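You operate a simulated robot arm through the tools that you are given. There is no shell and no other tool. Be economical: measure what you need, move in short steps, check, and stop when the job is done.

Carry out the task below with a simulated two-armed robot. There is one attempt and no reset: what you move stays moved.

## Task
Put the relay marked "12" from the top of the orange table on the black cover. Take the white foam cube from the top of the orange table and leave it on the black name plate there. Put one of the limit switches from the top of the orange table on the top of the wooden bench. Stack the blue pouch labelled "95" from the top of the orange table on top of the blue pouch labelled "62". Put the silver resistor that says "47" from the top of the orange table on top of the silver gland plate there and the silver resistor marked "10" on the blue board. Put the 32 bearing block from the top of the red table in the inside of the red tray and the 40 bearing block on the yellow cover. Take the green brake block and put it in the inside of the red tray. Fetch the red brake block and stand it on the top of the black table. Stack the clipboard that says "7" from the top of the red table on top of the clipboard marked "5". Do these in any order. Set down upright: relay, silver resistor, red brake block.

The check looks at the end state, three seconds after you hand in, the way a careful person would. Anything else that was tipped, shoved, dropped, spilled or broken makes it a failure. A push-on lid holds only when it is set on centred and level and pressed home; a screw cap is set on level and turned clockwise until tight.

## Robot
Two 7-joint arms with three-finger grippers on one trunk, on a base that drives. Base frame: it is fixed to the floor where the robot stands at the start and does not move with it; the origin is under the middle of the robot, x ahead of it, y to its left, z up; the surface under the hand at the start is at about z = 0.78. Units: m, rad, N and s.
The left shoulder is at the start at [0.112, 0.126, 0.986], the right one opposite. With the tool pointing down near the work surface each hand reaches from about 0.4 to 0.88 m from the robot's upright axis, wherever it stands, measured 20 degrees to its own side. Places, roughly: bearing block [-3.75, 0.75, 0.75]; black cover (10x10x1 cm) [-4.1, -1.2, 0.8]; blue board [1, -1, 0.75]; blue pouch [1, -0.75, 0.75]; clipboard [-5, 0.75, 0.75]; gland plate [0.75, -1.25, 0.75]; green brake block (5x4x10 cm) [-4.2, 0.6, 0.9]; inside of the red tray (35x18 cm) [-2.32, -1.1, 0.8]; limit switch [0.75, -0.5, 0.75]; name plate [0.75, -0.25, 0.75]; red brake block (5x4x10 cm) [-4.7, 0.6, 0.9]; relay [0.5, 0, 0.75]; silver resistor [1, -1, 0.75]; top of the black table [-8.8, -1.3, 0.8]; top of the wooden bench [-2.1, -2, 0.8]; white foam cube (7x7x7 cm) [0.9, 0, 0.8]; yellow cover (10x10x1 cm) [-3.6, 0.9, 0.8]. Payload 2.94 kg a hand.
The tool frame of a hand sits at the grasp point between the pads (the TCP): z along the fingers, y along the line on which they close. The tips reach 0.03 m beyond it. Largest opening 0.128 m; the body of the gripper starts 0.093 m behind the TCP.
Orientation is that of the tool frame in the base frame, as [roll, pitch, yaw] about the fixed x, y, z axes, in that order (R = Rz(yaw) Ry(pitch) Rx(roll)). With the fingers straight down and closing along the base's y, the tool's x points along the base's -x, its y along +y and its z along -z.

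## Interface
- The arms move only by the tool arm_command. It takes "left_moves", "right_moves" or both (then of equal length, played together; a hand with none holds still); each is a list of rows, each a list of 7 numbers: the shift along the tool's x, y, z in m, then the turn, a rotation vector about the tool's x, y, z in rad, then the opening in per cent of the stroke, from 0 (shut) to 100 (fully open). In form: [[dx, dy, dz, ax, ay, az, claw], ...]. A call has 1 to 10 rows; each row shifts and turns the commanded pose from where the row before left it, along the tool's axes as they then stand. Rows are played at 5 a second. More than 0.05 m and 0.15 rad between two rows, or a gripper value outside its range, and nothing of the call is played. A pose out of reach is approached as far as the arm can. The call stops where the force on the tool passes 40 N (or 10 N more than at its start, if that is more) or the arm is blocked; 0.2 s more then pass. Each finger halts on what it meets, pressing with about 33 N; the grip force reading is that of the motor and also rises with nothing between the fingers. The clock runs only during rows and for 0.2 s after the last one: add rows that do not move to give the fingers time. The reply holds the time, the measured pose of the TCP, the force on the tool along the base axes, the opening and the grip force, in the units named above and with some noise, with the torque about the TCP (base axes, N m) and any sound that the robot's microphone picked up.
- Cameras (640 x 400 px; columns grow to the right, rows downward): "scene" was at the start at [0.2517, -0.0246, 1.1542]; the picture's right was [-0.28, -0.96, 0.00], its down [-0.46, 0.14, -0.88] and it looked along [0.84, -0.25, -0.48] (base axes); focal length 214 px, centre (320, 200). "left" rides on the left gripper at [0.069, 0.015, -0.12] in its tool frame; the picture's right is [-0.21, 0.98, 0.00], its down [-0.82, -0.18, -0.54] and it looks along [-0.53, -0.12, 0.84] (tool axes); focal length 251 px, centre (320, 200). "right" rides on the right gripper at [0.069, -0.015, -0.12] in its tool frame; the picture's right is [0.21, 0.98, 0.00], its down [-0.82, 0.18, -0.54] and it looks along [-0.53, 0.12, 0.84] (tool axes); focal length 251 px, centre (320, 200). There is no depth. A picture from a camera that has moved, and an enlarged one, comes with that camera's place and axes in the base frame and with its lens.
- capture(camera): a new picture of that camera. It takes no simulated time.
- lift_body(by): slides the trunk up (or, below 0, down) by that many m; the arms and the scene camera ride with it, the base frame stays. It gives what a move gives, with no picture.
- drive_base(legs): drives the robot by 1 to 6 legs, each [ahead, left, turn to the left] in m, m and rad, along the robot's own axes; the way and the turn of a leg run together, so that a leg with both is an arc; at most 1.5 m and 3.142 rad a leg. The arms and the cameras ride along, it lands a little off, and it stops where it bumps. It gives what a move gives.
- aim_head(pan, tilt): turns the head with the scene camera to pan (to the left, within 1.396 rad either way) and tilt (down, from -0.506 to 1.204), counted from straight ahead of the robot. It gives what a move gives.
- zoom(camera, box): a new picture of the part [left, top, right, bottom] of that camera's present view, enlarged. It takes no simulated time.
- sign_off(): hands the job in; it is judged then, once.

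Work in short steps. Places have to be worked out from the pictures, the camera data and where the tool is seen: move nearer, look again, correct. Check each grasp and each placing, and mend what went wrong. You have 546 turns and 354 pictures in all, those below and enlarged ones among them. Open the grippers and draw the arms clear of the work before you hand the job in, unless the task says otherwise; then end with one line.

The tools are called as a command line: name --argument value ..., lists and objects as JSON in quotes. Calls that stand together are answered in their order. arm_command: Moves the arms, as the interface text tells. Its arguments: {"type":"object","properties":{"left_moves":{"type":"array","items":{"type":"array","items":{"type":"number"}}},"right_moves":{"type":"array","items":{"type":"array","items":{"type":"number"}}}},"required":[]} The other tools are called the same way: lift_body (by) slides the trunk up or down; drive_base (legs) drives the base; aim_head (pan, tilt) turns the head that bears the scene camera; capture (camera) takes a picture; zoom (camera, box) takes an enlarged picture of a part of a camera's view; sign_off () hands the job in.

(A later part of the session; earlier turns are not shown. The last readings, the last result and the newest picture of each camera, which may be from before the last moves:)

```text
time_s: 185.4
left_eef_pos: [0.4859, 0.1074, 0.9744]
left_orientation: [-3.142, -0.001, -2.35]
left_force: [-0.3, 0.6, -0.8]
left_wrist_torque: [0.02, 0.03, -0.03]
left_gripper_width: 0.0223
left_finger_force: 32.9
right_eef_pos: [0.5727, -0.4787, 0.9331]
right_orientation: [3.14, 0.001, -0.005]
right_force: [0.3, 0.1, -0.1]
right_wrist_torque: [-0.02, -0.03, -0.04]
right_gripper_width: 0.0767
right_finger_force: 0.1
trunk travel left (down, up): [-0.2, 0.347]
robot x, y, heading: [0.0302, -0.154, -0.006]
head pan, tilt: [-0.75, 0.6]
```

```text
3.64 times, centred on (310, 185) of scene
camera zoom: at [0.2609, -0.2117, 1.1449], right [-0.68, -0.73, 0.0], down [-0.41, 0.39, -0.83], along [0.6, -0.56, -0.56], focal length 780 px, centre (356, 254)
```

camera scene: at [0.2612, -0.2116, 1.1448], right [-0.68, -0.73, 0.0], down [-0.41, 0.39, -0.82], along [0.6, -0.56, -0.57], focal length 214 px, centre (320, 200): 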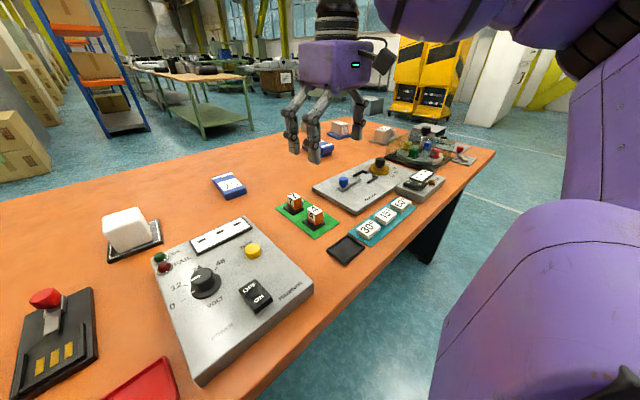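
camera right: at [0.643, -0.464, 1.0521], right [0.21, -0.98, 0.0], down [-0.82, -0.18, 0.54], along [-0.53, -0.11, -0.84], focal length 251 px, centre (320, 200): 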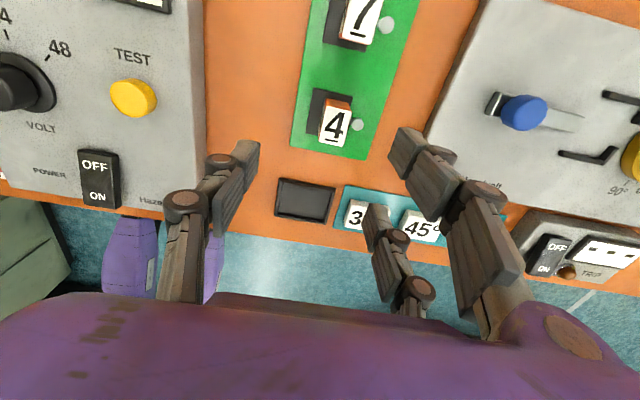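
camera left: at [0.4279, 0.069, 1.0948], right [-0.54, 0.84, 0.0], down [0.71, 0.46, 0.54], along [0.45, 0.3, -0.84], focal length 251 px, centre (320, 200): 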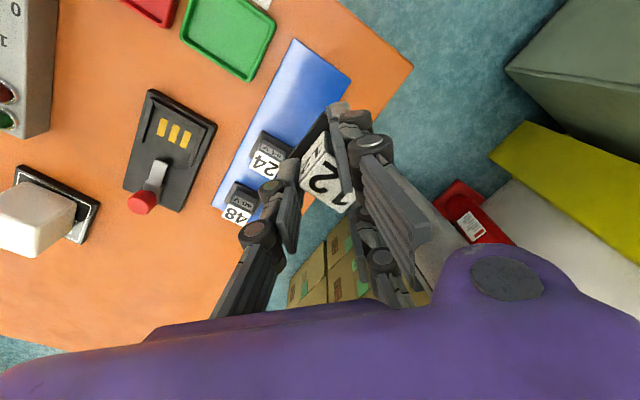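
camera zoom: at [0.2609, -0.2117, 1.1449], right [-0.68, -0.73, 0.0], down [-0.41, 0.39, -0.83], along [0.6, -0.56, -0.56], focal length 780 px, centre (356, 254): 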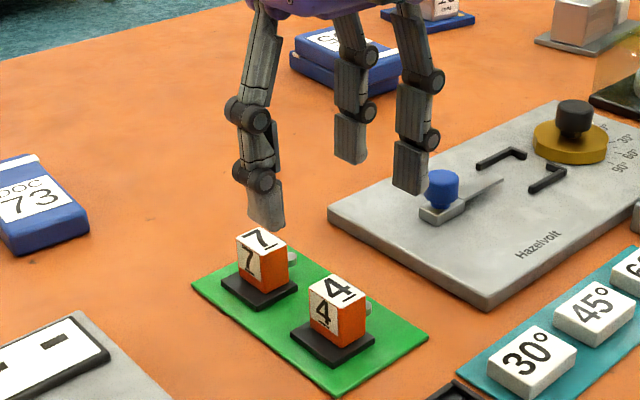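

Base centre refined to [0.578, -0.484]. I correct and descend partway, then check the straddle.

arm_command --right_moves '[[0.005, 0.005, 0.03, 0, 0, 0, 60], [0, 0, 0.04, 0, 0, 0, 60], [0, 0, 0.015, 0, 0, 0, 60], [0, 0, 0, 0, 0, 0, 60]]'

capture --camera "right"

zoom --camera "scene" --box '[270, 160, 350, 240]'

```text
time_s: 186.4
left_eef_pos: [0.4857, 0.1061, 0.9749]
left_orientation: [3.139, -0.003, -2.35]
left_force: [0.1, -0.2, -1.2]
left_wrist_torque: [-0.06, 0.01, 0.02]
left_gripper_width: 0.0225
left_finger_force: 33.2
right_eef_pos: [0.5793, -0.4863, 0.8484]
right_orientation: [3.141, -0.001, -0.003]
right_force: [0.6, -0.3, 0.3]
right_wrist_torque: [-0.01, -0.02, 0.03]
right_gripper_width: 0.0768
right_finger_force: 0.0
trunk travel left (down, up): [-0.2, 0.347]
robot x, y, heading: [0.0324, -0.1512, -0.006]
head pan, tilt: [-0.75, 0.6]
```

```text
262 pictures are left
camera right: at [0.6495, -0.4708, 0.968], right [0.21, -0.98, 0.0], down [-0.82, -0.18, 0.54], along [-0.53, -0.11, -0.84], focal length 251 px, centre (320, 200)
```

right: 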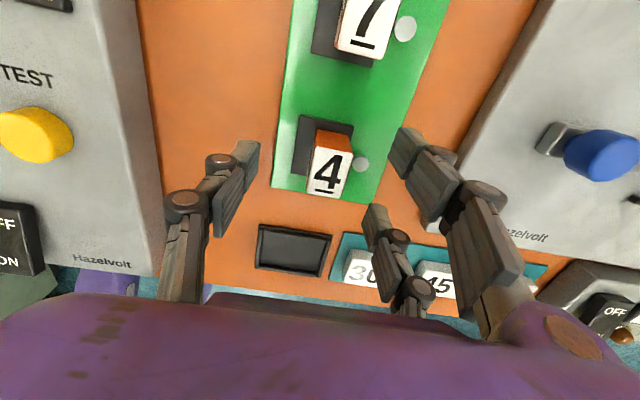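

```text
5.00 times, centred on (310, 200) of scene
camera zoom: at [0.2611, -0.2116, 1.1449], right [-0.68, -0.73, 0.0], down [-0.41, 0.39, -0.83], along [0.6, -0.56, -0.56], focal length 1072 px, centre (370, 200)
```

zoom: 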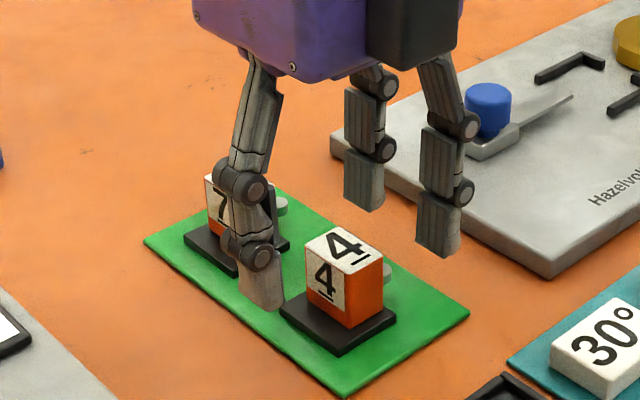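

Straddling as planned. I descend to base height and close gently.

arm_command --right_moves '[[0, 0, 0.02, 0, 0, 0, 60], [0, 0, 0.012, 0, 0, 0, 60], [0, 0, 0, 0, 0, 0, 60]]'

zoom --camera "scene" --box '[270, 160, 350, 240]'

```text
time_s: 187.2
left_eef_pos: [0.487, 0.1069, 0.9746]
left_orientation: [3.139, -0.002, -2.349]
left_force: [-0.3, 0.6, -1.3]
left_wrist_torque: [-0.01, 0.0, 0.01]
left_gripper_width: 0.0221
left_finger_force: 33.0
right_eef_pos: [0.5785, -0.4856, 0.8158]
right_orientation: [-3.14, -0.001, -0.003]
right_force: [0.0, -0.2, -0.1]
right_wrist_torque: [-0.01, -0.01, 0.04]
right_gripper_width: 0.0769
right_finger_force: 0.1
trunk travel left (down, up): [-0.2, 0.347]
robot x, y, heading: [0.0328, -0.1535, -0.008]
head pan, tilt: [-0.75, 0.6]
```

```text
5.00 times, centred on (310, 200) of scene
camera zoom: at [0.2611, -0.2116, 1.1449], right [-0.68, -0.73, 0.0], down [-0.41, 0.39, -0.83], along [0.6, -0.56, -0.56], focal length 1072 px, centre (370, 200)
```

zoom: 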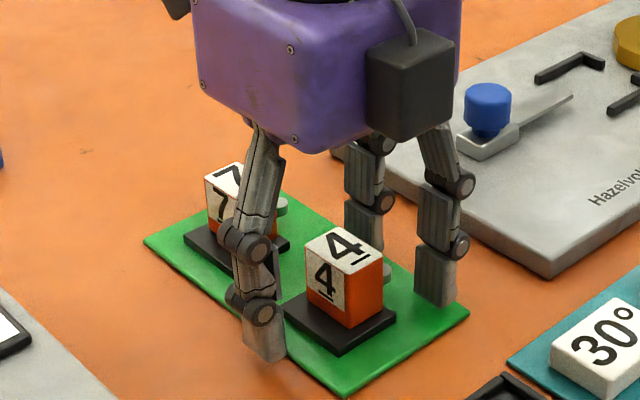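

arm_command --right_moves '[[0, 0, 0.002, 0, 0, 0, 50], [0, 0, 0, 0, 0, 0, 40], [0, 0, 0, 0, 0, 0, 30], [0, 0, 0, 0, 0, 0, 20], [0, 0, 0, 0, 0, 0, 15], [0, 0, 0, 0, 0, 0, 15]]'

zoom --camera "scene" --box '[270, 160, 350, 240]'

capture --camera "right"

```text
time_s: 188.7
left_eef_pos: [0.4868, 0.1067, 0.9737]
left_orientation: [3.139, 0.0, -2.351]
left_force: [0.1, 0.8, -0.5]
left_wrist_torque: [-0.01, -0.04, -0.01]
left_gripper_width: 0.0224
left_finger_force: 32.3
right_eef_pos: [0.5799, -0.4873, 0.8145]
right_orientation: [3.141, -0.001, -0.004]
right_force: [1.1, 0.0, 1.1]
right_wrist_torque: [-0.04, -0.01, -0.03]
right_gripper_width: 0.0393
right_finger_force: 32.8
trunk travel left (down, up): [-0.2, 0.347]
robot x, y, heading: [0.0309, -0.149, -0.005]
head pan, tilt: [-0.75, 0.6]
```

```text
5.00 times, centred on (310, 200) of scene
camera zoom: at [0.2611, -0.2116, 1.1449], right [-0.68, -0.73, 0.0], down [-0.41, 0.39, -0.83], along [0.6, -0.56, -0.56], focal length 1072 px, centre (370, 200)
```

zoom: 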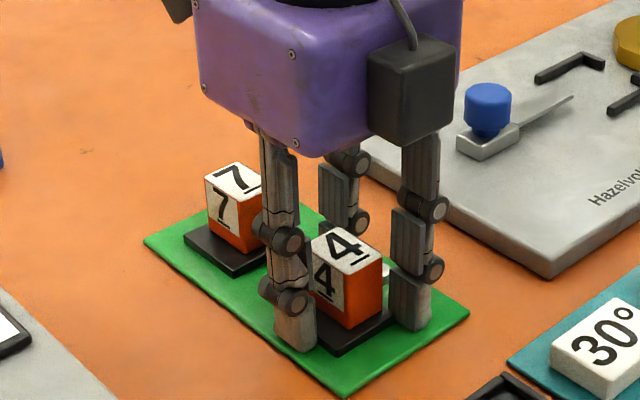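

```text
258 pictures are left
camera right: at [0.6499, -0.4712, 0.934], right [0.21, -0.98, 0.0], down [-0.82, -0.18, 0.54], along [-0.53, -0.11, -0.84], focal length 251 px, centre (320, 200)
```

right: 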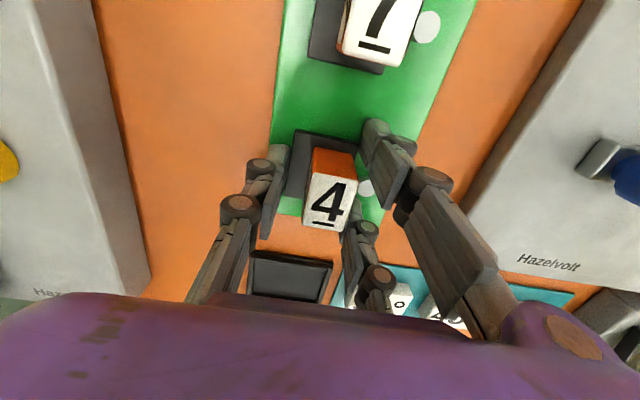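

Gripped by the base at 39 mm as planned. I lift slowly and check.

arm_command --right_moves '[[0, 0, -0.02, 0, 0, 0, 20], [0, 0, -0.04, 0, 0, 0, 20], [0, 0, -0.045, 0, 0, 0, 20], [0, 0, -0.045, 0, 0, 0, 20], [0, 0, 0, 0, 0, 0, 20]]'

capture --camera "right"

capture --camera "scene"

```text
time_s: 189.8
left_eef_pos: [0.4865, 0.1076, 0.9742]
left_orientation: [3.139, -0.004, -2.35]
left_force: [0.2, -0.5, -0.3]
left_wrist_torque: [-0.04, -0.01, -0.01]
left_gripper_width: 0.0225
left_finger_force: 33.4
right_eef_pos: [0.5822, -0.4856, 0.9656]
right_orientation: [-3.14, 0.0, -0.005]
right_force: [0.0, -0.6, -0.9]
right_wrist_torque: [0.02, 0.01, -0.02]
right_gripper_width: 0.0393
right_finger_force: 33.1
trunk travel left (down, up): [-0.2, 0.347]
robot x, y, heading: [0.0323, -0.1517, -0.006]
head pan, tilt: [-0.75, 0.6]
```

```text
257 pictures are left
camera right: at [0.6524, -0.4704, 1.0837], right [0.21, -0.98, 0.0], down [-0.82, -0.18, 0.54], along [-0.53, -0.11, -0.84], focal length 251 px, centre (320, 200)
```

right: 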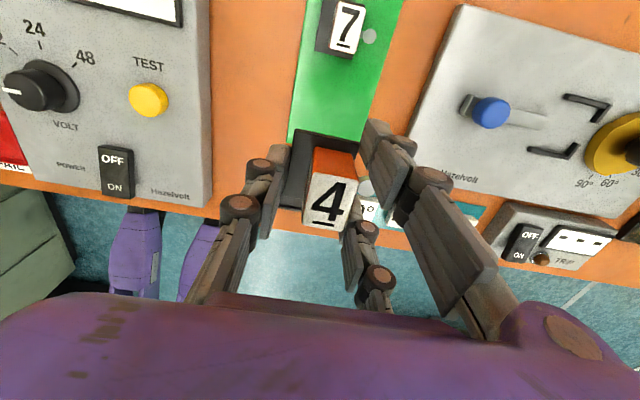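

```text
256 pictures are left
camera scene: at [0.2614, -0.212, 1.1447], right [-0.68, -0.73, 0.0], down [-0.41, 0.39, -0.82], along [0.6, -0.56, -0.57], focal length 214 px, centre (320, 200)
```

scene: 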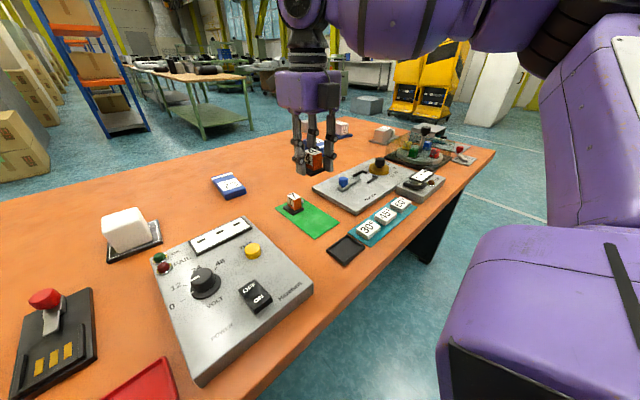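

Both items are held well. I raise both hands for carrying, back off the table, and turn around to see the rest of the shop.

arm_command --left_moves '[[0, 0, -0.03, 0, 0, 0, 8], [0, 0, -0.03, 0, 0, 0, 8], [0, 0, -0.03, 0, 0, 0, 8], [0, 0, 0, 0, 0, 0, 8]]' --right_moves '[[-0.03, 0, -0.03, 0, 0, 0, 20], [-0.03, 0, -0.03, 0, 0, 0, 20], [-0.03, 0, -0.03, 0, 0, 0, 20], [0, 0, 0, 0, 0, 0, 20]]'

drive_base --legs '[[-0.55, 0, 0]]'

aim_head --pan 1.39 --tilt 0.2

capture --camera "scene"

aim_head --pan -1.39 --tilt 0.2

capture --camera "scene"

```text
time_s: 190.8
left_eef_pos: [0.4854, 0.108, 1.0669]
left_orientation: [3.138, -0.002, -2.349]
left_force: [-0.1, 0.5, -0.5]
left_wrist_torque: [-0.01, 0.0, 0.02]
left_gripper_width: 0.0226
left_finger_force: 32.9
right_eef_pos: [0.4888, -0.4853, 1.0545]
right_orientation: [-3.14, -0.001, -0.005]
right_force: [0.5, 0.1, -1.0]
right_wrist_torque: [0.01, 0.01, 0.0]
right_gripper_width: 0.0391
right_finger_force: 32.9
trunk travel left (down, up): [-0.2, 0.347]
robot x, y, heading: [0.0298, -0.151, -0.004]
head pan, tilt: [-0.75, 0.6]
```

```text
time_s: 194.0
left_eef_pos: [-0.0596, 0.1081, 1.0669]
left_orientation: [3.139, -0.003, -2.352]
left_force: [0.7, 0.2, -0.3]
left_wrist_torque: [0.02, -0.02, -0.03]
left_gripper_width: 0.0224
left_finger_force: 32.8
right_eef_pos: [-0.0588, -0.4846, 1.0529]
right_orientation: [-3.14, 0.001, -0.007]
right_force: [-0.6, 0.4, -1.4]
right_wrist_torque: [0.01, 0.0, -0.01]
right_gripper_width: 0.0392
right_finger_force: 33.2
trunk travel left (down, up): [-0.2, 0.347]
robot x, y, heading: [-0.5189, -0.1488, -0.011]
head pan, tilt: [-0.75, 0.6]
```

```text
time_s: 196.0
left_eef_pos: [-0.0588, 0.1086, 1.0667]
left_orientation: [3.14, -0.003, -2.353]
left_force: [0.0, 0.6, -0.9]
left_wrist_torque: [0.01, 0.01, 0.01]
left_gripper_width: 0.0224
left_finger_force: 32.8
right_eef_pos: [-0.0592, -0.4845, 1.0533]
right_orientation: [-3.141, -0.001, -0.008]
right_force: [0.0, -0.5, -1.5]
right_wrist_torque: [0.02, -0.02, 0.0]
right_gripper_width: 0.0394
right_finger_force: 32.9
trunk travel left (down, up): [-0.2, 0.347]
robot x, y, heading: [-0.5106, -0.15, -0.01]
head pan, tilt: [1.389, 0.201]
```

```text
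255 pictures are left
camera scene: at [-0.3318, -0.0571, 1.1816], right [0.98, -0.19, 0.0], down [-0.04, -0.2, -0.98], along [0.19, 0.96, -0.2], focal length 214 px, centre (320, 200)
```

scene: 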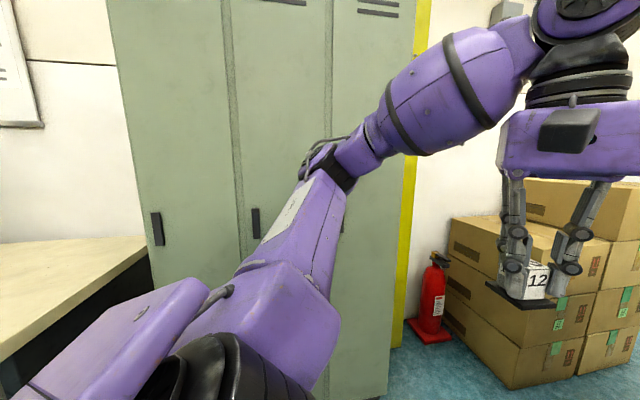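

```text
time_s: 198.5
left_eef_pos: [-0.0603, 0.1088, 1.0677]
left_orientation: [3.14, -0.001, -2.353]
left_force: [0.3, -0.5, -1.3]
left_wrist_torque: [-0.03, 0.04, -0.02]
left_gripper_width: 0.0225
left_finger_force: 33.3
right_eef_pos: [-0.0588, -0.4832, 1.0532]
right_orientation: [-3.141, 0.0, -0.009]
right_force: [0.1, 0.2, -1.5]
right_wrist_torque: [0.03, 0.0, -0.01]
right_gripper_width: 0.0394
right_finger_force: 33.0
trunk travel left (down, up): [-0.2, 0.347]
robot x, y, heading: [-0.5159, -0.1463, -0.003]
head pan, tilt: [-1.389, 0.201]
```

```text
254 pictures are left
camera scene: at [-0.3333, -0.2404, 1.1816], right [-0.98, -0.17, 0.0], down [-0.03, 0.2, -0.98], along [0.17, -0.97, -0.2], focal length 214 px, centre (320, 200)
```

scene: 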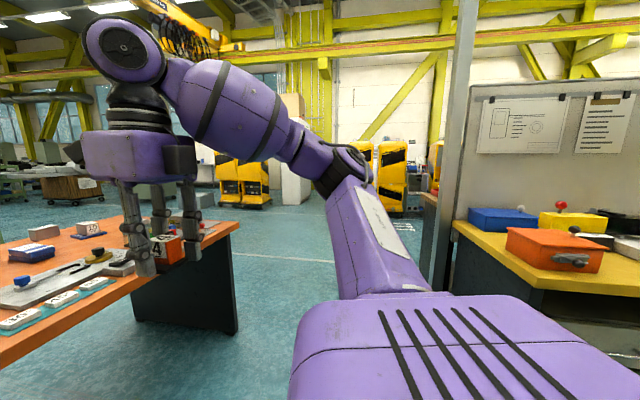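

Aisle geometry: cabinets at y≈0.7, a yellow-top bench starting near x≈-0.9, y≈-0.9. The wooden bench is behind the divider, so I go round its -y side: slide right through the gap, then turn to face +y.

drive_base --legs '[[0.2, 0, 0], [0, -1.5, 0], [0, -1.25, 0], [0, 0, 1.571]]'

aim_head --pan 0.7 --tilt 0.3

capture --camera "scene"

```text
time_s: 227.4
left_eef_pos: [-0.5394, -2.4273, 1.0671]
left_orientation: [3.138, -0.001, -0.829]
left_force: [-0.4, 1.1, -1.2]
left_wrist_torque: [0.0, 0.01, 0.01]
left_gripper_width: 0.0221
left_finger_force: 33.3
right_eef_pos: [0.0544, -2.4539, 1.0534]
right_orientation: [3.14, 0.0, 1.517]
right_force: [0.4, -0.1, -1.6]
right_wrist_torque: [-0.02, -0.03, 0.01]
right_gripper_width: 0.0391
right_finger_force: 33.0
trunk travel left (down, up): [-0.2, 0.347]
robot x, y, heading: [-0.2995, -2.891, 1.515]
head pan, tilt: [-1.389, 0.201]
```

```text
time_s: 229.4
left_eef_pos: [-0.5382, -2.4276, 1.0672]
left_orientation: [3.138, -0.001, -0.829]
left_force: [0.0, -0.7, -1.0]
left_wrist_torque: [-0.02, -0.01, 0.02]
left_gripper_width: 0.0225
left_finger_force: 33.1
right_eef_pos: [0.0542, -2.4535, 1.0541]
right_orientation: [-3.141, 0.0, 1.517]
right_force: [0.1, -0.1, -0.9]
right_wrist_torque: [-0.02, -0.01, -0.01]
right_gripper_width: 0.0395
right_finger_force: 33.1
trunk travel left (down, up): [-0.2, 0.347]
robot x, y, heading: [-0.3036, -2.8931, 1.517]
head pan, tilt: [0.7, 0.3]
```

```text
253 pictures are left
camera scene: at [-0.3515, -2.6511, 1.1723], right [0.8, 0.6, 0.0], down [0.18, -0.24, -0.96], along [-0.57, 0.76, -0.3], focal length 214 px, centre (320, 200)
```

scene: 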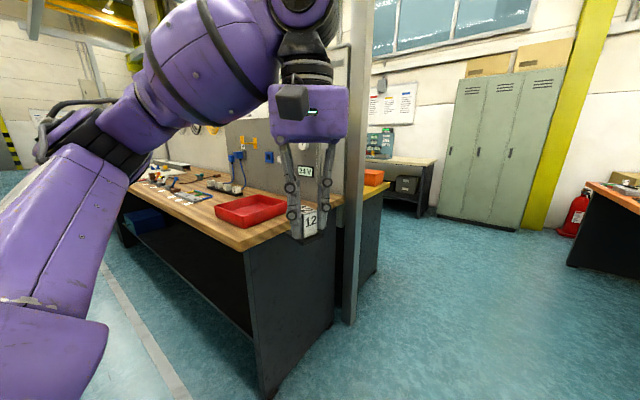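

The wooden bench spans x ≤ -0.92, y from about -2.3 to -1.7, with a (different) red tray at its end. I slide left along it and look for a clear area.

drive_base --legs '[[0, 1.2, 0.055]]'

aim_head --pan 0.0 --tilt 0.5

capture --camera "scene"

```text
time_s: 239.8
left_eef_pos: [-1.726, -2.4098, 1.0675]
left_orientation: [3.14, -0.002, -0.775]
left_force: [-0.8, 0.3, -1.1]
left_wrist_torque: [-0.02, 0.01, 0.02]
left_gripper_width: 0.0224
left_finger_force: 33.0
right_eef_pos: [-1.1336, -2.4051, 1.0537]
right_orientation: [-3.141, 0.0, 1.57]
right_force: [0.8, 0.6, -0.5]
right_wrist_torque: [-0.02, 0.0, 0.01]
right_gripper_width: 0.0392
right_finger_force: 32.9
trunk travel left (down, up): [-0.2, 0.347]
robot x, y, heading: [-1.4595, -2.8655, 1.574]
head pan, tilt: [0.7, 0.3]
```

```text
time_s: 240.9
left_eef_pos: [-1.7261, -2.4103, 1.0674]
left_orientation: [3.14, -0.003, -0.774]
left_force: [-0.6, 0.2, -1.2]
left_wrist_torque: [0.02, -0.04, 0.01]
left_gripper_width: 0.0224
left_finger_force: 32.7
right_eef_pos: [-1.1333, -2.4038, 1.0538]
right_orientation: [-3.14, 0.001, 1.571]
right_force: [-0.2, -0.2, -1.6]
right_wrist_torque: [0.02, 0.01, 0.01]
right_gripper_width: 0.0393
right_finger_force: 33.0
trunk travel left (down, up): [-0.2, 0.347]
robot x, y, heading: [-1.4667, -2.8617, 1.571]
head pan, tilt: [0.0, 0.499]
```

```text
252 pictures are left
camera scene: at [-1.4674, -2.6035, 1.1539], right [1.0, 0.0, 0.0], down [0.0, -0.48, -0.88], along [0.0, 0.88, -0.48], focal length 214 px, centre (320, 200)
```

scene: 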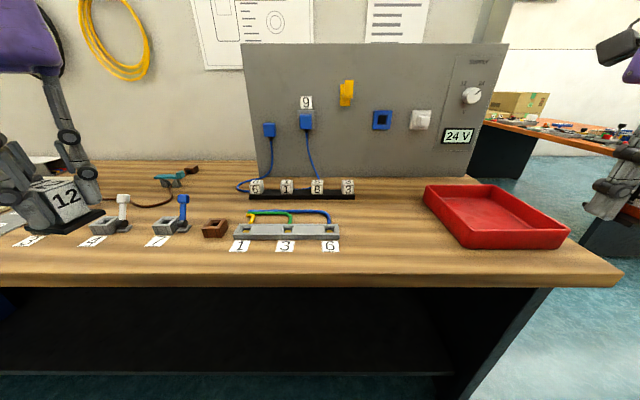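

There is a clear spot near [-1.29, -2.12] between the connector block and the red tray. I drive a little nearer and move the right hand over it.

drive_base --legs '[[0.13, 0.08, 0]]'

capture --camera "right"

capture --camera "scene"

```text
time_s: 242.3
left_eef_pos: [-1.8107, -2.2846, 1.0664]
left_orientation: [3.139, -0.002, -0.773]
left_force: [0.2, 1.0, -1.6]
left_wrist_torque: [-0.04, -0.02, 0.01]
left_gripper_width: 0.0225
left_finger_force: 32.6
right_eef_pos: [-1.2178, -2.2771, 1.0533]
right_orientation: [-3.141, -0.002, 1.573]
right_force: [-1.0, -0.2, -0.6]
right_wrist_torque: [-0.04, -0.01, -0.05]
right_gripper_width: 0.0394
right_finger_force: 32.5
trunk travel left (down, up): [-0.2, 0.347]
robot x, y, heading: [-1.5495, -2.7329, 1.575]
head pan, tilt: [0.0, 0.499]
```

```text
251 pictures are left
camera right: at [-1.232, -2.2076, 1.173], right [0.98, 0.22, 0.0], down [0.18, -0.82, 0.54], along [0.12, -0.53, -0.84], focal length 251 px, centre (320, 200)
```

right: 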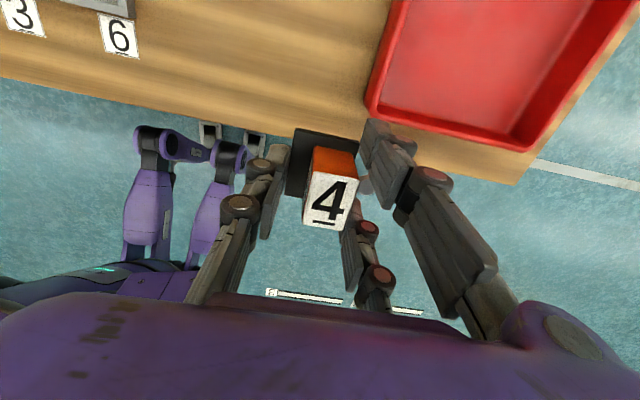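

```text
250 pictures are left
camera scene: at [-1.5513, -2.4769, 1.1538], right [1.0, 0.0, 0.0], down [0.0, -0.48, -0.88], along [0.0, 0.88, -0.48], focal length 214 px, centre (320, 200)
```

scene: 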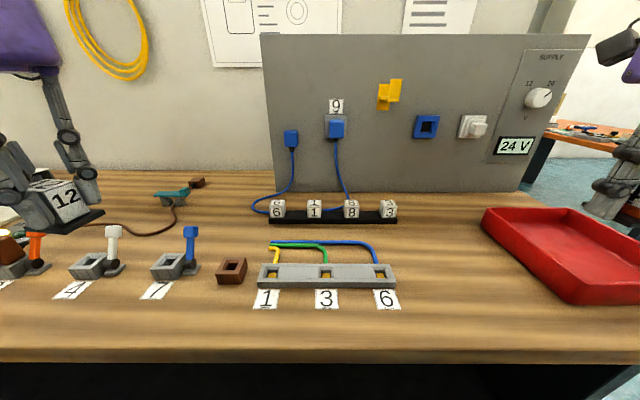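

The gap between the block (x≈-1.37) and the tray (x≈-1.03) is clear. I move to [-1.21, -2.06] and lower.

arm_command --right_moves '[[0.045, 0, 0, 0, 0, 0, 20], [0.045, 0, 0, 0, 0, 0, 20], [0.045, 0, 0, 0, 0, 0, 20], [0.045, 0, 0, 0, 0, 0, 20], [0.037, 0, 0.03, 0, 0, 0, 20], [0, 0, 0.045, 0, 0, 0, 20], [0, 0, 0.045, 0, 0, 0, 20], [0, 0, 0.045, 0, 0, 0, 20], [0, 0, 0, 0, 0, 0, 20]]'

capture --camera "right"

capture --camera "scene"

```text
time_s: 244.3
left_eef_pos: [-1.8109, -2.2836, 1.068]
left_orientation: [3.139, 0.0, -0.771]
left_force: [-0.7, 0.1, 0.0]
left_wrist_torque: [0.02, -0.02, 0.03]
left_gripper_width: 0.0223
left_finger_force: 33.0
right_eef_pos: [-1.216, -2.0601, 0.8918]
right_orientation: [-3.141, -0.001, 1.573]
right_force: [-0.8, -0.7, -0.8]
right_wrist_torque: [0.03, 0.0, -0.01]
right_gripper_width: 0.0394
right_finger_force: 32.2
trunk travel left (down, up): [-0.2, 0.347]
robot x, y, heading: [-1.5467, -2.7354, 1.577]
head pan, tilt: [0.0, 0.499]
```

```text
249 pictures are left
camera right: at [-1.2312, -1.9919, 1.0108], right [0.98, 0.22, 0.0], down [0.18, -0.82, 0.54], along [0.12, -0.53, -0.84], focal length 251 px, centre (320, 200)
```

right: 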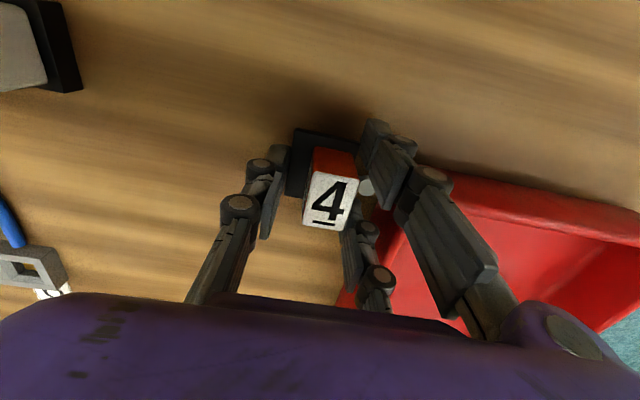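

```text
248 pictures are left
camera scene: at [-1.5512, -2.4778, 1.154], right [1.0, 0.0, 0.0], down [0.0, -0.48, -0.88], along [0.0, 0.88, -0.48], focal length 214 px, centre (320, 200)
```

scene: 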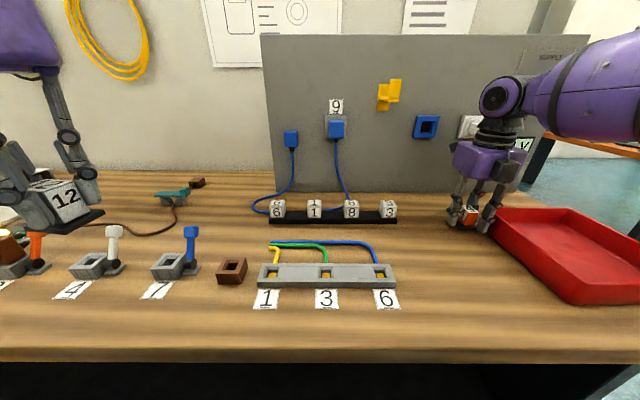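

The tray is a bit close on the right, so I shift 6 cm left and 3 cm nearer, then lower.

arm_command --right_moves '[[-0.02, -0.04, 0, 0, 0, 0, 20], [-0.01, -0.02, 0.03, 0, 0, 0, 20], [0, 0, 0.03, 0, 0, 0, 20], [0, 0, 0.006, 0, 0, 0, 20], [0, 0, 0.005, 0, 0, 0, 20], [0, 0, 0, 0, 0, 0, 20]]'

zoom --camera "scene" --box '[380, 150, 540, 280]'

```text
time_s: 244.9
left_eef_pos: [-1.8116, -2.2851, 1.066]
left_orientation: [3.141, -0.001, -0.773]
left_force: [0.6, -0.2, -0.7]
left_wrist_torque: [0.01, 0.02, 0.01]
left_gripper_width: 0.0223
left_finger_force: 32.7
right_eef_pos: [-1.2666, -2.0841, 0.8797]
right_orientation: [3.136, -0.006, 1.573]
right_force: [-1.1, -6.4, 10.5]
right_wrist_torque: [-0.44, 0.06, -0.02]
right_gripper_width: 0.0392
right_finger_force: 33.2
trunk travel left (down, up): [-0.2, 0.347]
robot x, y, heading: [-1.5463, -2.7381, 1.572]
head pan, tilt: [0.0, 0.499]
stopped in row 2 (right hand): the force on the tool passed its limit at 62 N (the readings are from after the stop); the commanded pose is now the measured one
```

```text
3.08 times, centred on (460, 215) of scene
camera zoom: at [-1.5508, -2.4784, 1.1543], right [1.0, 0.0, 0.0], down [0.0, -0.48, -0.88], along [0.0, 0.88, -0.48], focal length 660 px, centre (-111, 154)
```

zoom: 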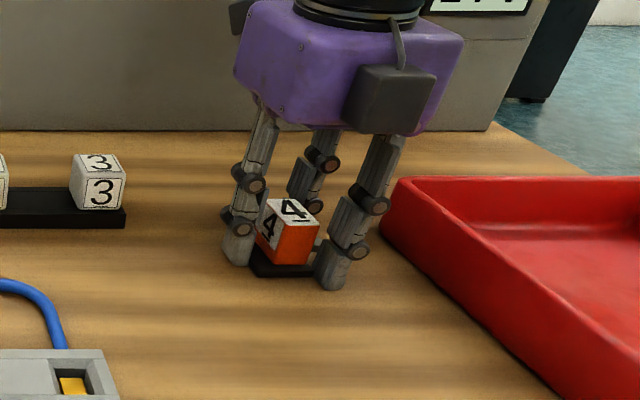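

The bench top is higher than expected (≈ 0.848), so it touched early; the switch stands on the bench. I ease up 1 mm and release.

arm_command --right_moves '[[0, 0, -0.001, 0, 0, 0, 20], [0, 0, 0, 0, 0, 0, 35], [0, 0, 0, 0, 0, 0, 50], [0, 0, 0, 0, 0, 0, 60], [0, 0, -0.02, 0, 0, 0, 60], [0, 0, -0.045, 0, 0, 0, 60], [0, 0, -0.045, 0, 0, 0, 60], [0, 0, -0.045, 0, 0, 0, 60]]'

zoom --camera "scene" --box '[380, 150, 540, 280]'

capture --camera "right"

```text
time_s: 246.7
left_eef_pos: [-1.81, -2.285, 1.0673]
left_orientation: [3.142, -0.001, -0.772]
left_force: [0.2, -0.1, -0.7]
left_wrist_torque: [0.05, 0.02, -0.02]
left_gripper_width: 0.0222
left_finger_force: 33.4
right_eef_pos: [-1.2655, -2.0844, 1.0356]
right_orientation: [3.137, -0.01, 1.573]
right_force: [-0.5, 0.4, 0.2]
right_wrist_torque: [0.02, -0.02, 0.02]
right_gripper_width: 0.077
right_finger_force: 0.1
trunk travel left (down, up): [-0.2, 0.347]
robot x, y, heading: [-1.5469, -2.7362, 1.58]
head pan, tilt: [0.0, 0.499]
```

```text
3.08 times, centred on (460, 215) of scene
camera zoom: at [-1.5514, -2.478, 1.1541], right [1.0, 0.0, 0.0], down [0.0, -0.48, -0.88], along [0.0, 0.88, -0.48], focal length 660 px, centre (-111, 154)
```

zoom: 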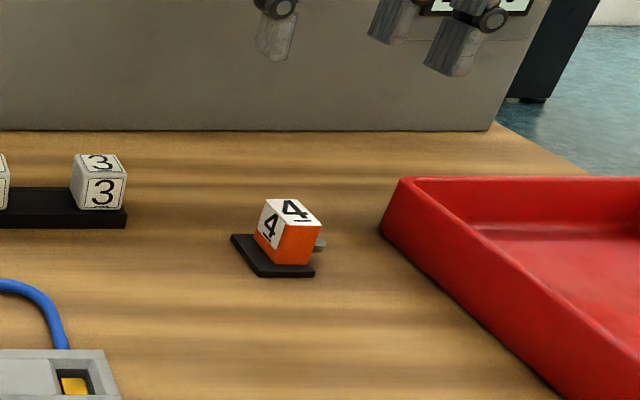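

```text
245 pictures are left
camera right: at [-1.2819, -2.0168, 1.1555], right [0.98, 0.22, 0.01], down [0.18, -0.83, 0.54], along [0.12, -0.52, -0.84], focal length 251 px, centre (320, 200)
```

right: 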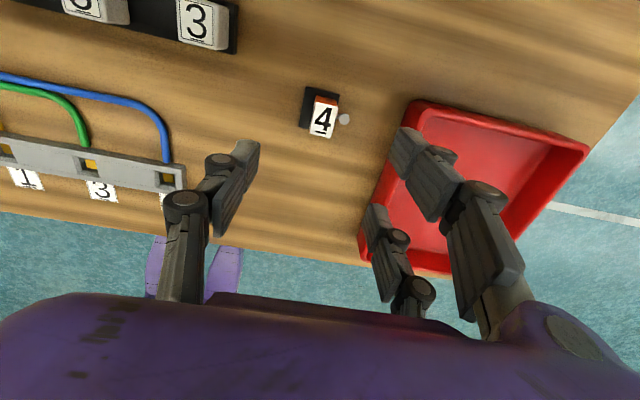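

The switch stands upright on the bench. I retract and un-rotate the right hand, then drive back round to the aisle, facing -x.

arm_command --right_moves '[[-0.045, 0, -0.01, 0, 0, 0, 60], [-0.045, 0, 0, 0, 0, 0, 60], [-0.045, 0, 0, 0, 0, 0, 60], [-0.045, 0, 0, 0, 0, 0, 60], [-0.02, 0, 0, 0, 0, 0.15, 100], [0, 0, 0, 0, 0, 0.15, 100], [0, 0, 0, 0, 0, 0.15, 100], [0, 0, 0, 0, 0, 0.15, 100], [0, 0, 0, 0, 0, 0.15, 100], [0, 0, 0, 0, 0, 0.15, 100]]'

arm_command --right_moves '[[0, 0, 0, 0, 0, 0.15, 100], [0, 0, 0, 0, 0, 0.15, 100], [0, 0, 0, 0, 0, 0.15, 100], [0, 0, 0, 0, 0, 0.15, 100], [0, 0, 0, 0, 0, 0.15, 100], [0, 0, 0, 0, 0, 0.15, 100], [0, 0, 0, 0, 0, 0.15, 100], [0, 0, 0, 0, 0, 0.15, 100], [0, 0, 0, 0, 0, 0.15, 100], [0, 0, 0, 0, 0, 0.15, 100]]'

arm_command --right_moves '[[0, 0, 0, 0, 0, 0.15, 100], [0, 0, 0, 0, 0, 0.15, 100], [0, 0, 0, 0, 0, 0.15, 100], [0, 0, 0, 0, 0, 0.15, 100], [0, 0, 0, 0, 0, 0.14, 100], [0, 0, 0, 0, 0, 0, 100]]'

drive_base --legs '[[-0.15, 0, 0], [0, -1.3, 0], [1.5, 0, 0], [1.2, 0, 0], [0, 0, 1.571]]'

```text
time_s: 248.9
left_eef_pos: [-1.8104, -2.2839, 1.0659]
left_orientation: [3.138, -0.001, -0.77]
left_force: [-0.7, -0.3, -0.8]
left_wrist_torque: [0.03, -0.04, -0.01]
left_gripper_width: 0.0224
left_finger_force: 32.4
right_eef_pos: [-1.2682, -2.2843, 1.0413]
right_orientation: [-3.14, -0.009, 0.671]
right_force: [0.0, -0.3, -0.4]
right_wrist_torque: [-0.02, 0.0, -0.01]
right_gripper_width: 0.128
right_finger_force: 0.1
trunk travel left (down, up): [-0.2, 0.347]
robot x, y, heading: [-1.546, -2.7374, 1.571]
head pan, tilt: [0.0, 0.499]
```

```text
time_s: 251.1
left_eef_pos: [-1.8106, -2.2845, 1.0654]
left_orientation: [3.138, -0.001, -0.772]
left_force: [-0.2, -0.6, -0.7]
left_wrist_torque: [0.02, 0.02, 0.01]
left_gripper_width: 0.0224
left_finger_force: 32.9
right_eef_pos: [-1.2674, -2.2855, 1.0418]
right_orientation: [-3.132, 0.002, -0.83]
right_force: [-0.1, 0.3, -0.1]
right_wrist_torque: [0.0, -0.01, -0.02]
right_gripper_width: 0.1281
right_finger_force: 0.1
trunk travel left (down, up): [-0.2, 0.347]
robot x, y, heading: [-1.547, -2.7371, 1.574]
head pan, tilt: [0.0, 0.499]
```

```text
time_s: 252.5
left_eef_pos: [-1.8112, -2.2859, 1.0664]
left_orientation: [3.138, -0.001, -0.772]
left_force: [0.1, -0.1, -1.9]
left_wrist_torque: [0.0, -0.04, -0.01]
left_gripper_width: 0.0225
left_finger_force: 33.1
right_eef_pos: [-1.268, -2.2839, 1.0424]
right_orientation: [-3.136, 0.008, -1.566]
right_force: [-0.3, 0.6, 0.3]
right_wrist_torque: [0.01, 0.02, 0.03]
right_gripper_width: 0.1281
right_finger_force: 0.1
trunk travel left (down, up): [-0.2, 0.347]
robot x, y, heading: [-1.5447, -2.7365, 1.576]
head pan, tilt: [0.0, 0.499]
```

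```text
time_s: 281.8
left_eef_pos: [-0.7282, -0.3945, 1.0673]
left_orientation: [3.139, -0.004, 0.797]
left_force: [0.2, -0.8, -0.9]
left_wrist_torque: [0.02, 0.01, 0.02]
left_gripper_width: 0.0225
left_finger_force: 32.8
right_eef_pos: [-0.7267, 0.1481, 1.0423]
right_orientation: [-3.137, 0.008, 0.007]
right_force: [0.3, -0.5, 0.5]
right_wrist_torque: [0.03, -0.01, 0.01]
right_gripper_width: 0.128
right_finger_force: 0.0
trunk travel left (down, up): [-0.2, 0.347]
robot x, y, heading: [-0.2761, -0.1337, -3.141]
head pan, tilt: [0.0, 0.499]
```

Now I look down the aisle.

aim_head --pan 0.0 --tilt 0.25

capture --camera "scene"

```text
time_s: 282.6
left_eef_pos: [-0.7281, -0.3945, 1.0663]
left_orientation: [3.137, -0.001, 0.797]
left_force: [0.0, 0.6, -0.6]
left_wrist_torque: [0.0, 0.03, 0.0]
left_gripper_width: 0.0222
left_finger_force: 33.2
right_eef_pos: [-0.7272, 0.1481, 1.0424]
right_orientation: [-3.136, 0.009, 0.005]
right_force: [0.1, -1.0, -0.5]
right_wrist_torque: [0.02, 0.02, -0.01]
right_gripper_width: 0.1279
right_finger_force: 0.1
trunk travel left (down, up): [-0.2, 0.347]
robot x, y, heading: [-0.2746, -0.1337, -3.14]
head pan, tilt: [0.0, 0.25]
```

```text
244 pictures are left
camera scene: at [-0.538, -0.1312, 1.177], right [0.0, 1.0, 0.0], down [0.25, 0.0, -0.97], along [-0.97, 0.0, -0.25], focal length 214 px, centre (320, 200)
```

scene: 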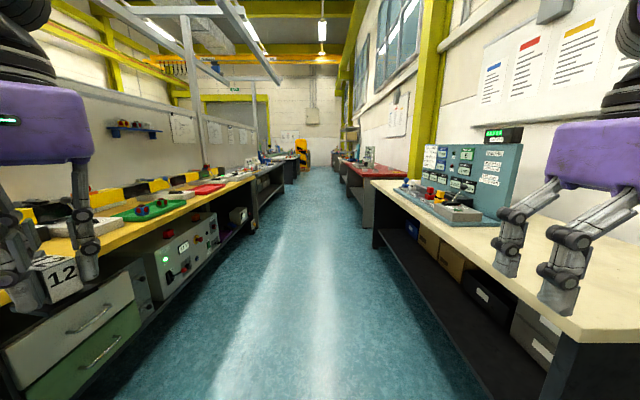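

The aisle runs between the yellow bench (edge y≈-0.74) and the white bench (edge y≈0.37). I centre and drive down to about x = -2.3, looking at the red tray area on the way.

drive_base --legs '[[0, 0.05, 0], [1.5, 0, 0]]'

aim_head --pan 0.7 --tilt 0.4

capture --camera "scene"

aim_head --pan 0.0 --tilt 0.3

capture --camera "scene"

```text
time_s: 290.9
left_eef_pos: [-2.2409, -0.4966, 1.0672]
left_orientation: [3.137, -0.001, 0.837]
left_force: [-0.1, -0.6, -0.9]
left_wrist_torque: [-0.01, 0.01, -0.01]
left_gripper_width: 0.0224
left_finger_force: 32.5
right_eef_pos: [-2.2627, 0.0454, 1.0422]
right_orientation: [-3.136, 0.009, 0.043]
right_force: [0.3, -0.2, -0.7]
right_wrist_torque: [-0.01, -0.02, -0.01]
right_gripper_width: 0.128
right_finger_force: 0.0
trunk travel left (down, up): [-0.2, 0.347]
robot x, y, heading: [-1.8028, -0.2164, -3.1]
head pan, tilt: [0.0, 0.25]
```

```text
time_s: 291.9
left_eef_pos: [-2.2417, -0.4969, 1.0677]
left_orientation: [3.139, -0.001, 0.839]
left_force: [0.4, 0.1, -0.5]
left_wrist_torque: [0.01, 0.01, -0.03]
left_gripper_width: 0.0224
left_finger_force: 33.0
right_eef_pos: [-2.264, 0.0452, 1.0422]
right_orientation: [-3.135, 0.008, 0.044]
right_force: [-0.2, 0.7, -0.1]
right_wrist_torque: [0.03, 0.01, 0.0]
right_gripper_width: 0.1279
right_finger_force: 0.0
trunk travel left (down, up): [-0.2, 0.347]
robot x, y, heading: [-1.8005, -0.2157, -3.103]
head pan, tilt: [0.7, 0.4]
```

```text
243 pictures are left
camera scene: at [-2.0373, -0.2851, 1.1631], right [-0.67, 0.74, 0.0], down [0.29, 0.26, -0.92], along [-0.68, -0.62, -0.39], focal length 214 px, centre (320, 200)
```

scene: 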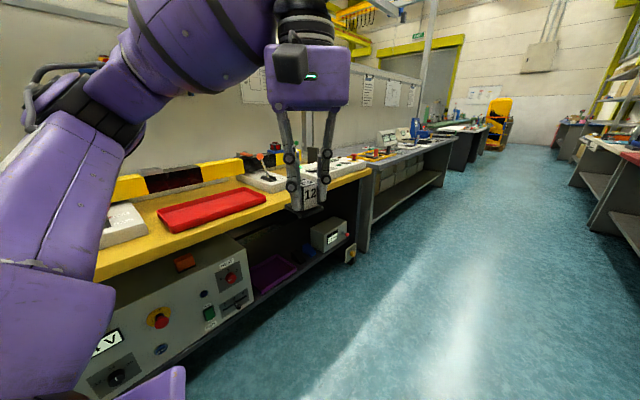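

```text
time_s: 293.0
left_eef_pos: [-2.2411, -0.4966, 1.0669]
left_orientation: [3.139, 0.001, 0.838]
left_force: [0.0, -0.6, -0.1]
left_wrist_torque: [0.0, 0.01, 0.0]
left_gripper_width: 0.0224
left_finger_force: 32.8
right_eef_pos: [-2.2632, 0.0457, 1.0421]
right_orientation: [-3.137, 0.009, 0.043]
right_force: [-0.1, 1.1, -0.9]
right_wrist_torque: [0.01, -0.01, 0.03]
right_gripper_width: 0.1279
right_finger_force: 0.0
trunk travel left (down, up): [-0.2, 0.347]
robot x, y, heading: [-1.8015, -0.2177, -3.099]
head pan, tilt: [0.0, 0.3]
```

```text
242 pictures are left
camera scene: at [-2.0622, -0.2265, 1.1723], right [-0.04, 1.0, 0.0], down [0.3, 0.01, -0.96], along [-0.95, -0.04, -0.3], focal length 214 px, centre (320, 200)
```

scene: 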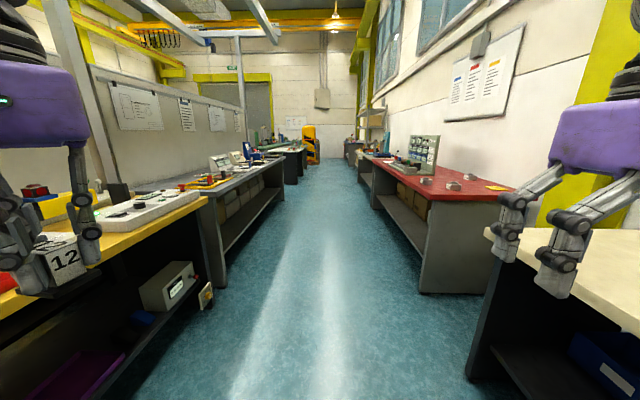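

Red tray confirmed on the yellow bench; the red table is on the right and a grey bench on the left. I go on to x ≈ -4.0 and then turn left to face the grey bench.

drive_base --legs '[[0, 0, -0.04], [1.5, 0, 0], [0.68, 0, 0]]'

aim_head --pan 0.9 --tilt 0.4

capture --camera "scene"

aim_head --pan -0.9 --tilt 0.4

capture --camera "scene"

```text
time_s: 303.9
left_eef_pos: [-4.3928, -0.3763, 1.0667]
left_orientation: [3.139, 0.001, 0.744]
left_force: [-0.4, 1.1, -0.2]
left_wrist_torque: [0.01, -0.04, 0.0]
left_gripper_width: 0.0222
left_finger_force: 33.2
right_eef_pos: [-4.3644, 0.1655, 1.0416]
right_orientation: [-3.135, 0.009, -0.047]
right_force: [0.8, -0.7, -0.4]
right_wrist_torque: [-0.01, -0.03, 0.03]
right_gripper_width: 0.1278
right_finger_force: 0.1
trunk travel left (down, up): [-0.2, 0.347]
robot x, y, heading: [-3.9289, -0.1361, 3.092]
head pan, tilt: [0.0, 0.3]
```

```text
time_s: 305.1
left_eef_pos: [-4.3937, -0.3763, 1.0665]
left_orientation: [3.138, 0.0, 0.745]
left_force: [-0.5, -0.2, -1.0]
left_wrist_torque: [0.01, 0.01, 0.02]
left_gripper_width: 0.0224
left_finger_force: 32.6
right_eef_pos: [-4.3641, 0.1657, 1.0421]
right_orientation: [-3.136, 0.009, -0.051]
right_force: [-0.4, 0.1, 0.1]
right_wrist_torque: [-0.02, 0.01, 0.01]
right_gripper_width: 0.1279
right_finger_force: 0.0
trunk travel left (down, up): [-0.2, 0.347]
robot x, y, heading: [-3.9293, -0.1404, 3.084]
head pan, tilt: [0.901, 0.4]
```

```text
241 pictures are left
camera scene: at [-4.1577, -0.198, 1.1631], right [-0.75, 0.66, 0.0], down [0.26, 0.29, -0.92], along [-0.61, -0.69, -0.39], focal length 214 px, centre (320, 200)
```

scene: 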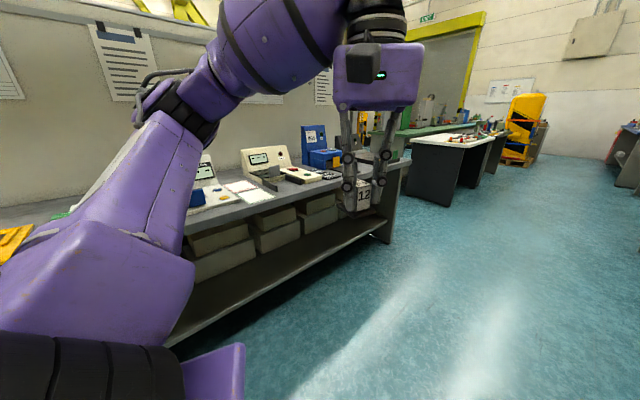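

```text
time_s: 306.9
left_eef_pos: [-4.3929, -0.3756, 1.0677]
left_orientation: [3.139, 0.0, 0.746]
left_force: [0.2, -0.2, -0.1]
left_wrist_torque: [-0.01, -0.01, 0.02]
left_gripper_width: 0.0223
left_finger_force: 33.3
right_eef_pos: [-4.3648, 0.1646, 1.0415]
right_orientation: [-3.136, 0.009, -0.048]
right_force: [0.0, -0.9, -0.1]
right_wrist_torque: [0.01, -0.01, 0.03]
right_gripper_width: 0.128
right_finger_force: 0.1
trunk travel left (down, up): [-0.2, 0.347]
robot x, y, heading: [-3.9287, -0.1396, 3.092]
head pan, tilt: [-0.901, 0.4]
```

```text
240 pictures are left
camera scene: at [-4.1503, -0.0531, 1.1631], right [0.81, 0.58, 0.0], down [0.23, -0.32, -0.92], along [-0.54, 0.75, -0.39], focal length 214 px, centre (320, 200)
```

scene: 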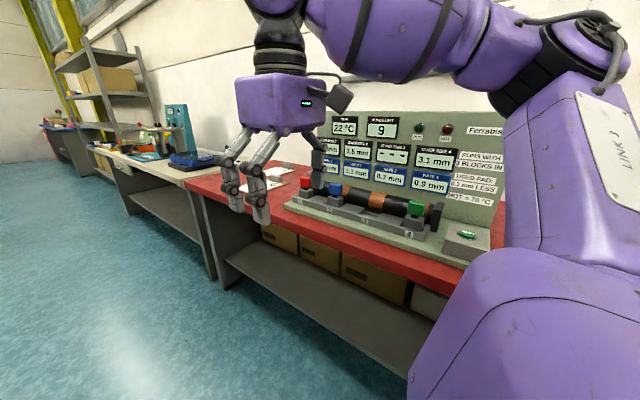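

The brake blocks are on the fixture of the red table's rig (right). Now I turn left to face the grey bench and look for the black cover.

drive_base --legs '[[0, 0, 1.62]]'

aim_head --pan 0.0 --tilt 0.45

capture --camera "scene"

```text
time_s: 311.3
left_eef_pos: [-3.6614, -0.5865, 1.0676]
left_orientation: [3.138, -0.001, 2.379]
left_force: [-0.8, 0.1, 0.6]
left_wrist_torque: [-0.02, -0.01, -0.04]
left_gripper_width: 0.0223
left_finger_force: 33.2
right_eef_pos: [-4.2033, -0.5933, 1.0422]
right_orientation: [-3.135, 0.008, 1.587]
right_force: [0.1, 0.6, 0.4]
right_wrist_torque: [0.02, 0.0, 0.02]
right_gripper_width: 0.1281
right_finger_force: 0.1
trunk travel left (down, up): [-0.2, 0.347]
robot x, y, heading: [-3.9276, -0.1384, -1.552]
head pan, tilt: [-0.901, 0.4]
```

```text
time_s: 312.5
left_eef_pos: [-3.6613, -0.5871, 1.0667]
left_orientation: [3.138, -0.001, 2.381]
left_force: [-0.6, 0.0, -0.4]
left_wrist_torque: [-0.02, 0.01, -0.01]
left_gripper_width: 0.0223
left_finger_force: 32.8
right_eef_pos: [-4.2026, -0.5935, 1.0419]
right_orientation: [-3.136, 0.01, 1.586]
right_force: [0.0, -0.2, -0.3]
right_wrist_torque: [0.03, -0.03, 0.01]
right_gripper_width: 0.128
right_finger_force: 0.0
trunk travel left (down, up): [-0.2, 0.347]
robot x, y, heading: [-3.9303, -0.1317, -1.554]
head pan, tilt: [0.0, 0.45]
```

```text
239 pictures are left
camera scene: at [-3.9268, -0.3952, 1.1584], right [-1.0, -0.01, 0.0], down [-0.01, 0.44, -0.9], along [0.01, -0.9, -0.44], focal length 214 px, centre (320, 200)
```

scene: 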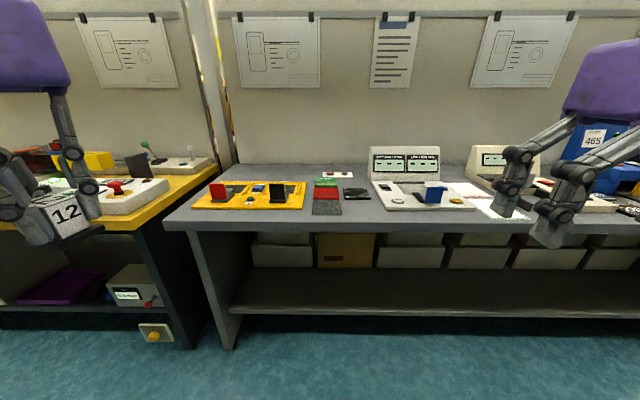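

The black item near (356, 194) matches the black cover's rough place. I zoom in.

zoom --camera "scene" --box '[290, 150, 410, 230]'

```text
5.00 times, centred on (350, 190) of scene
camera zoom: at [-3.9268, -0.3952, 1.1584], right [-1.0, -0.01, 0.0], down [-0.01, 0.44, -0.9], along [0.01, -0.9, -0.44], focal length 1072 px, centre (170, 250)
```

zoom: 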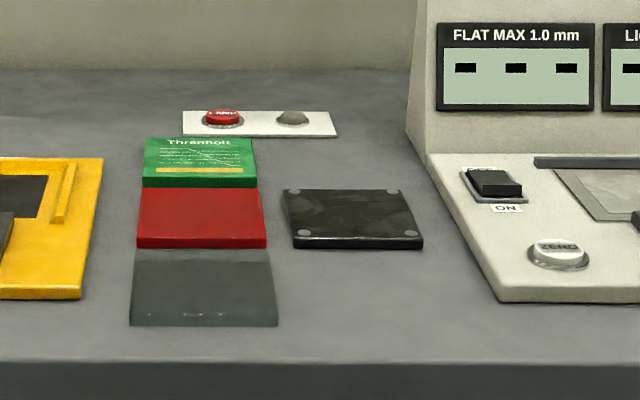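

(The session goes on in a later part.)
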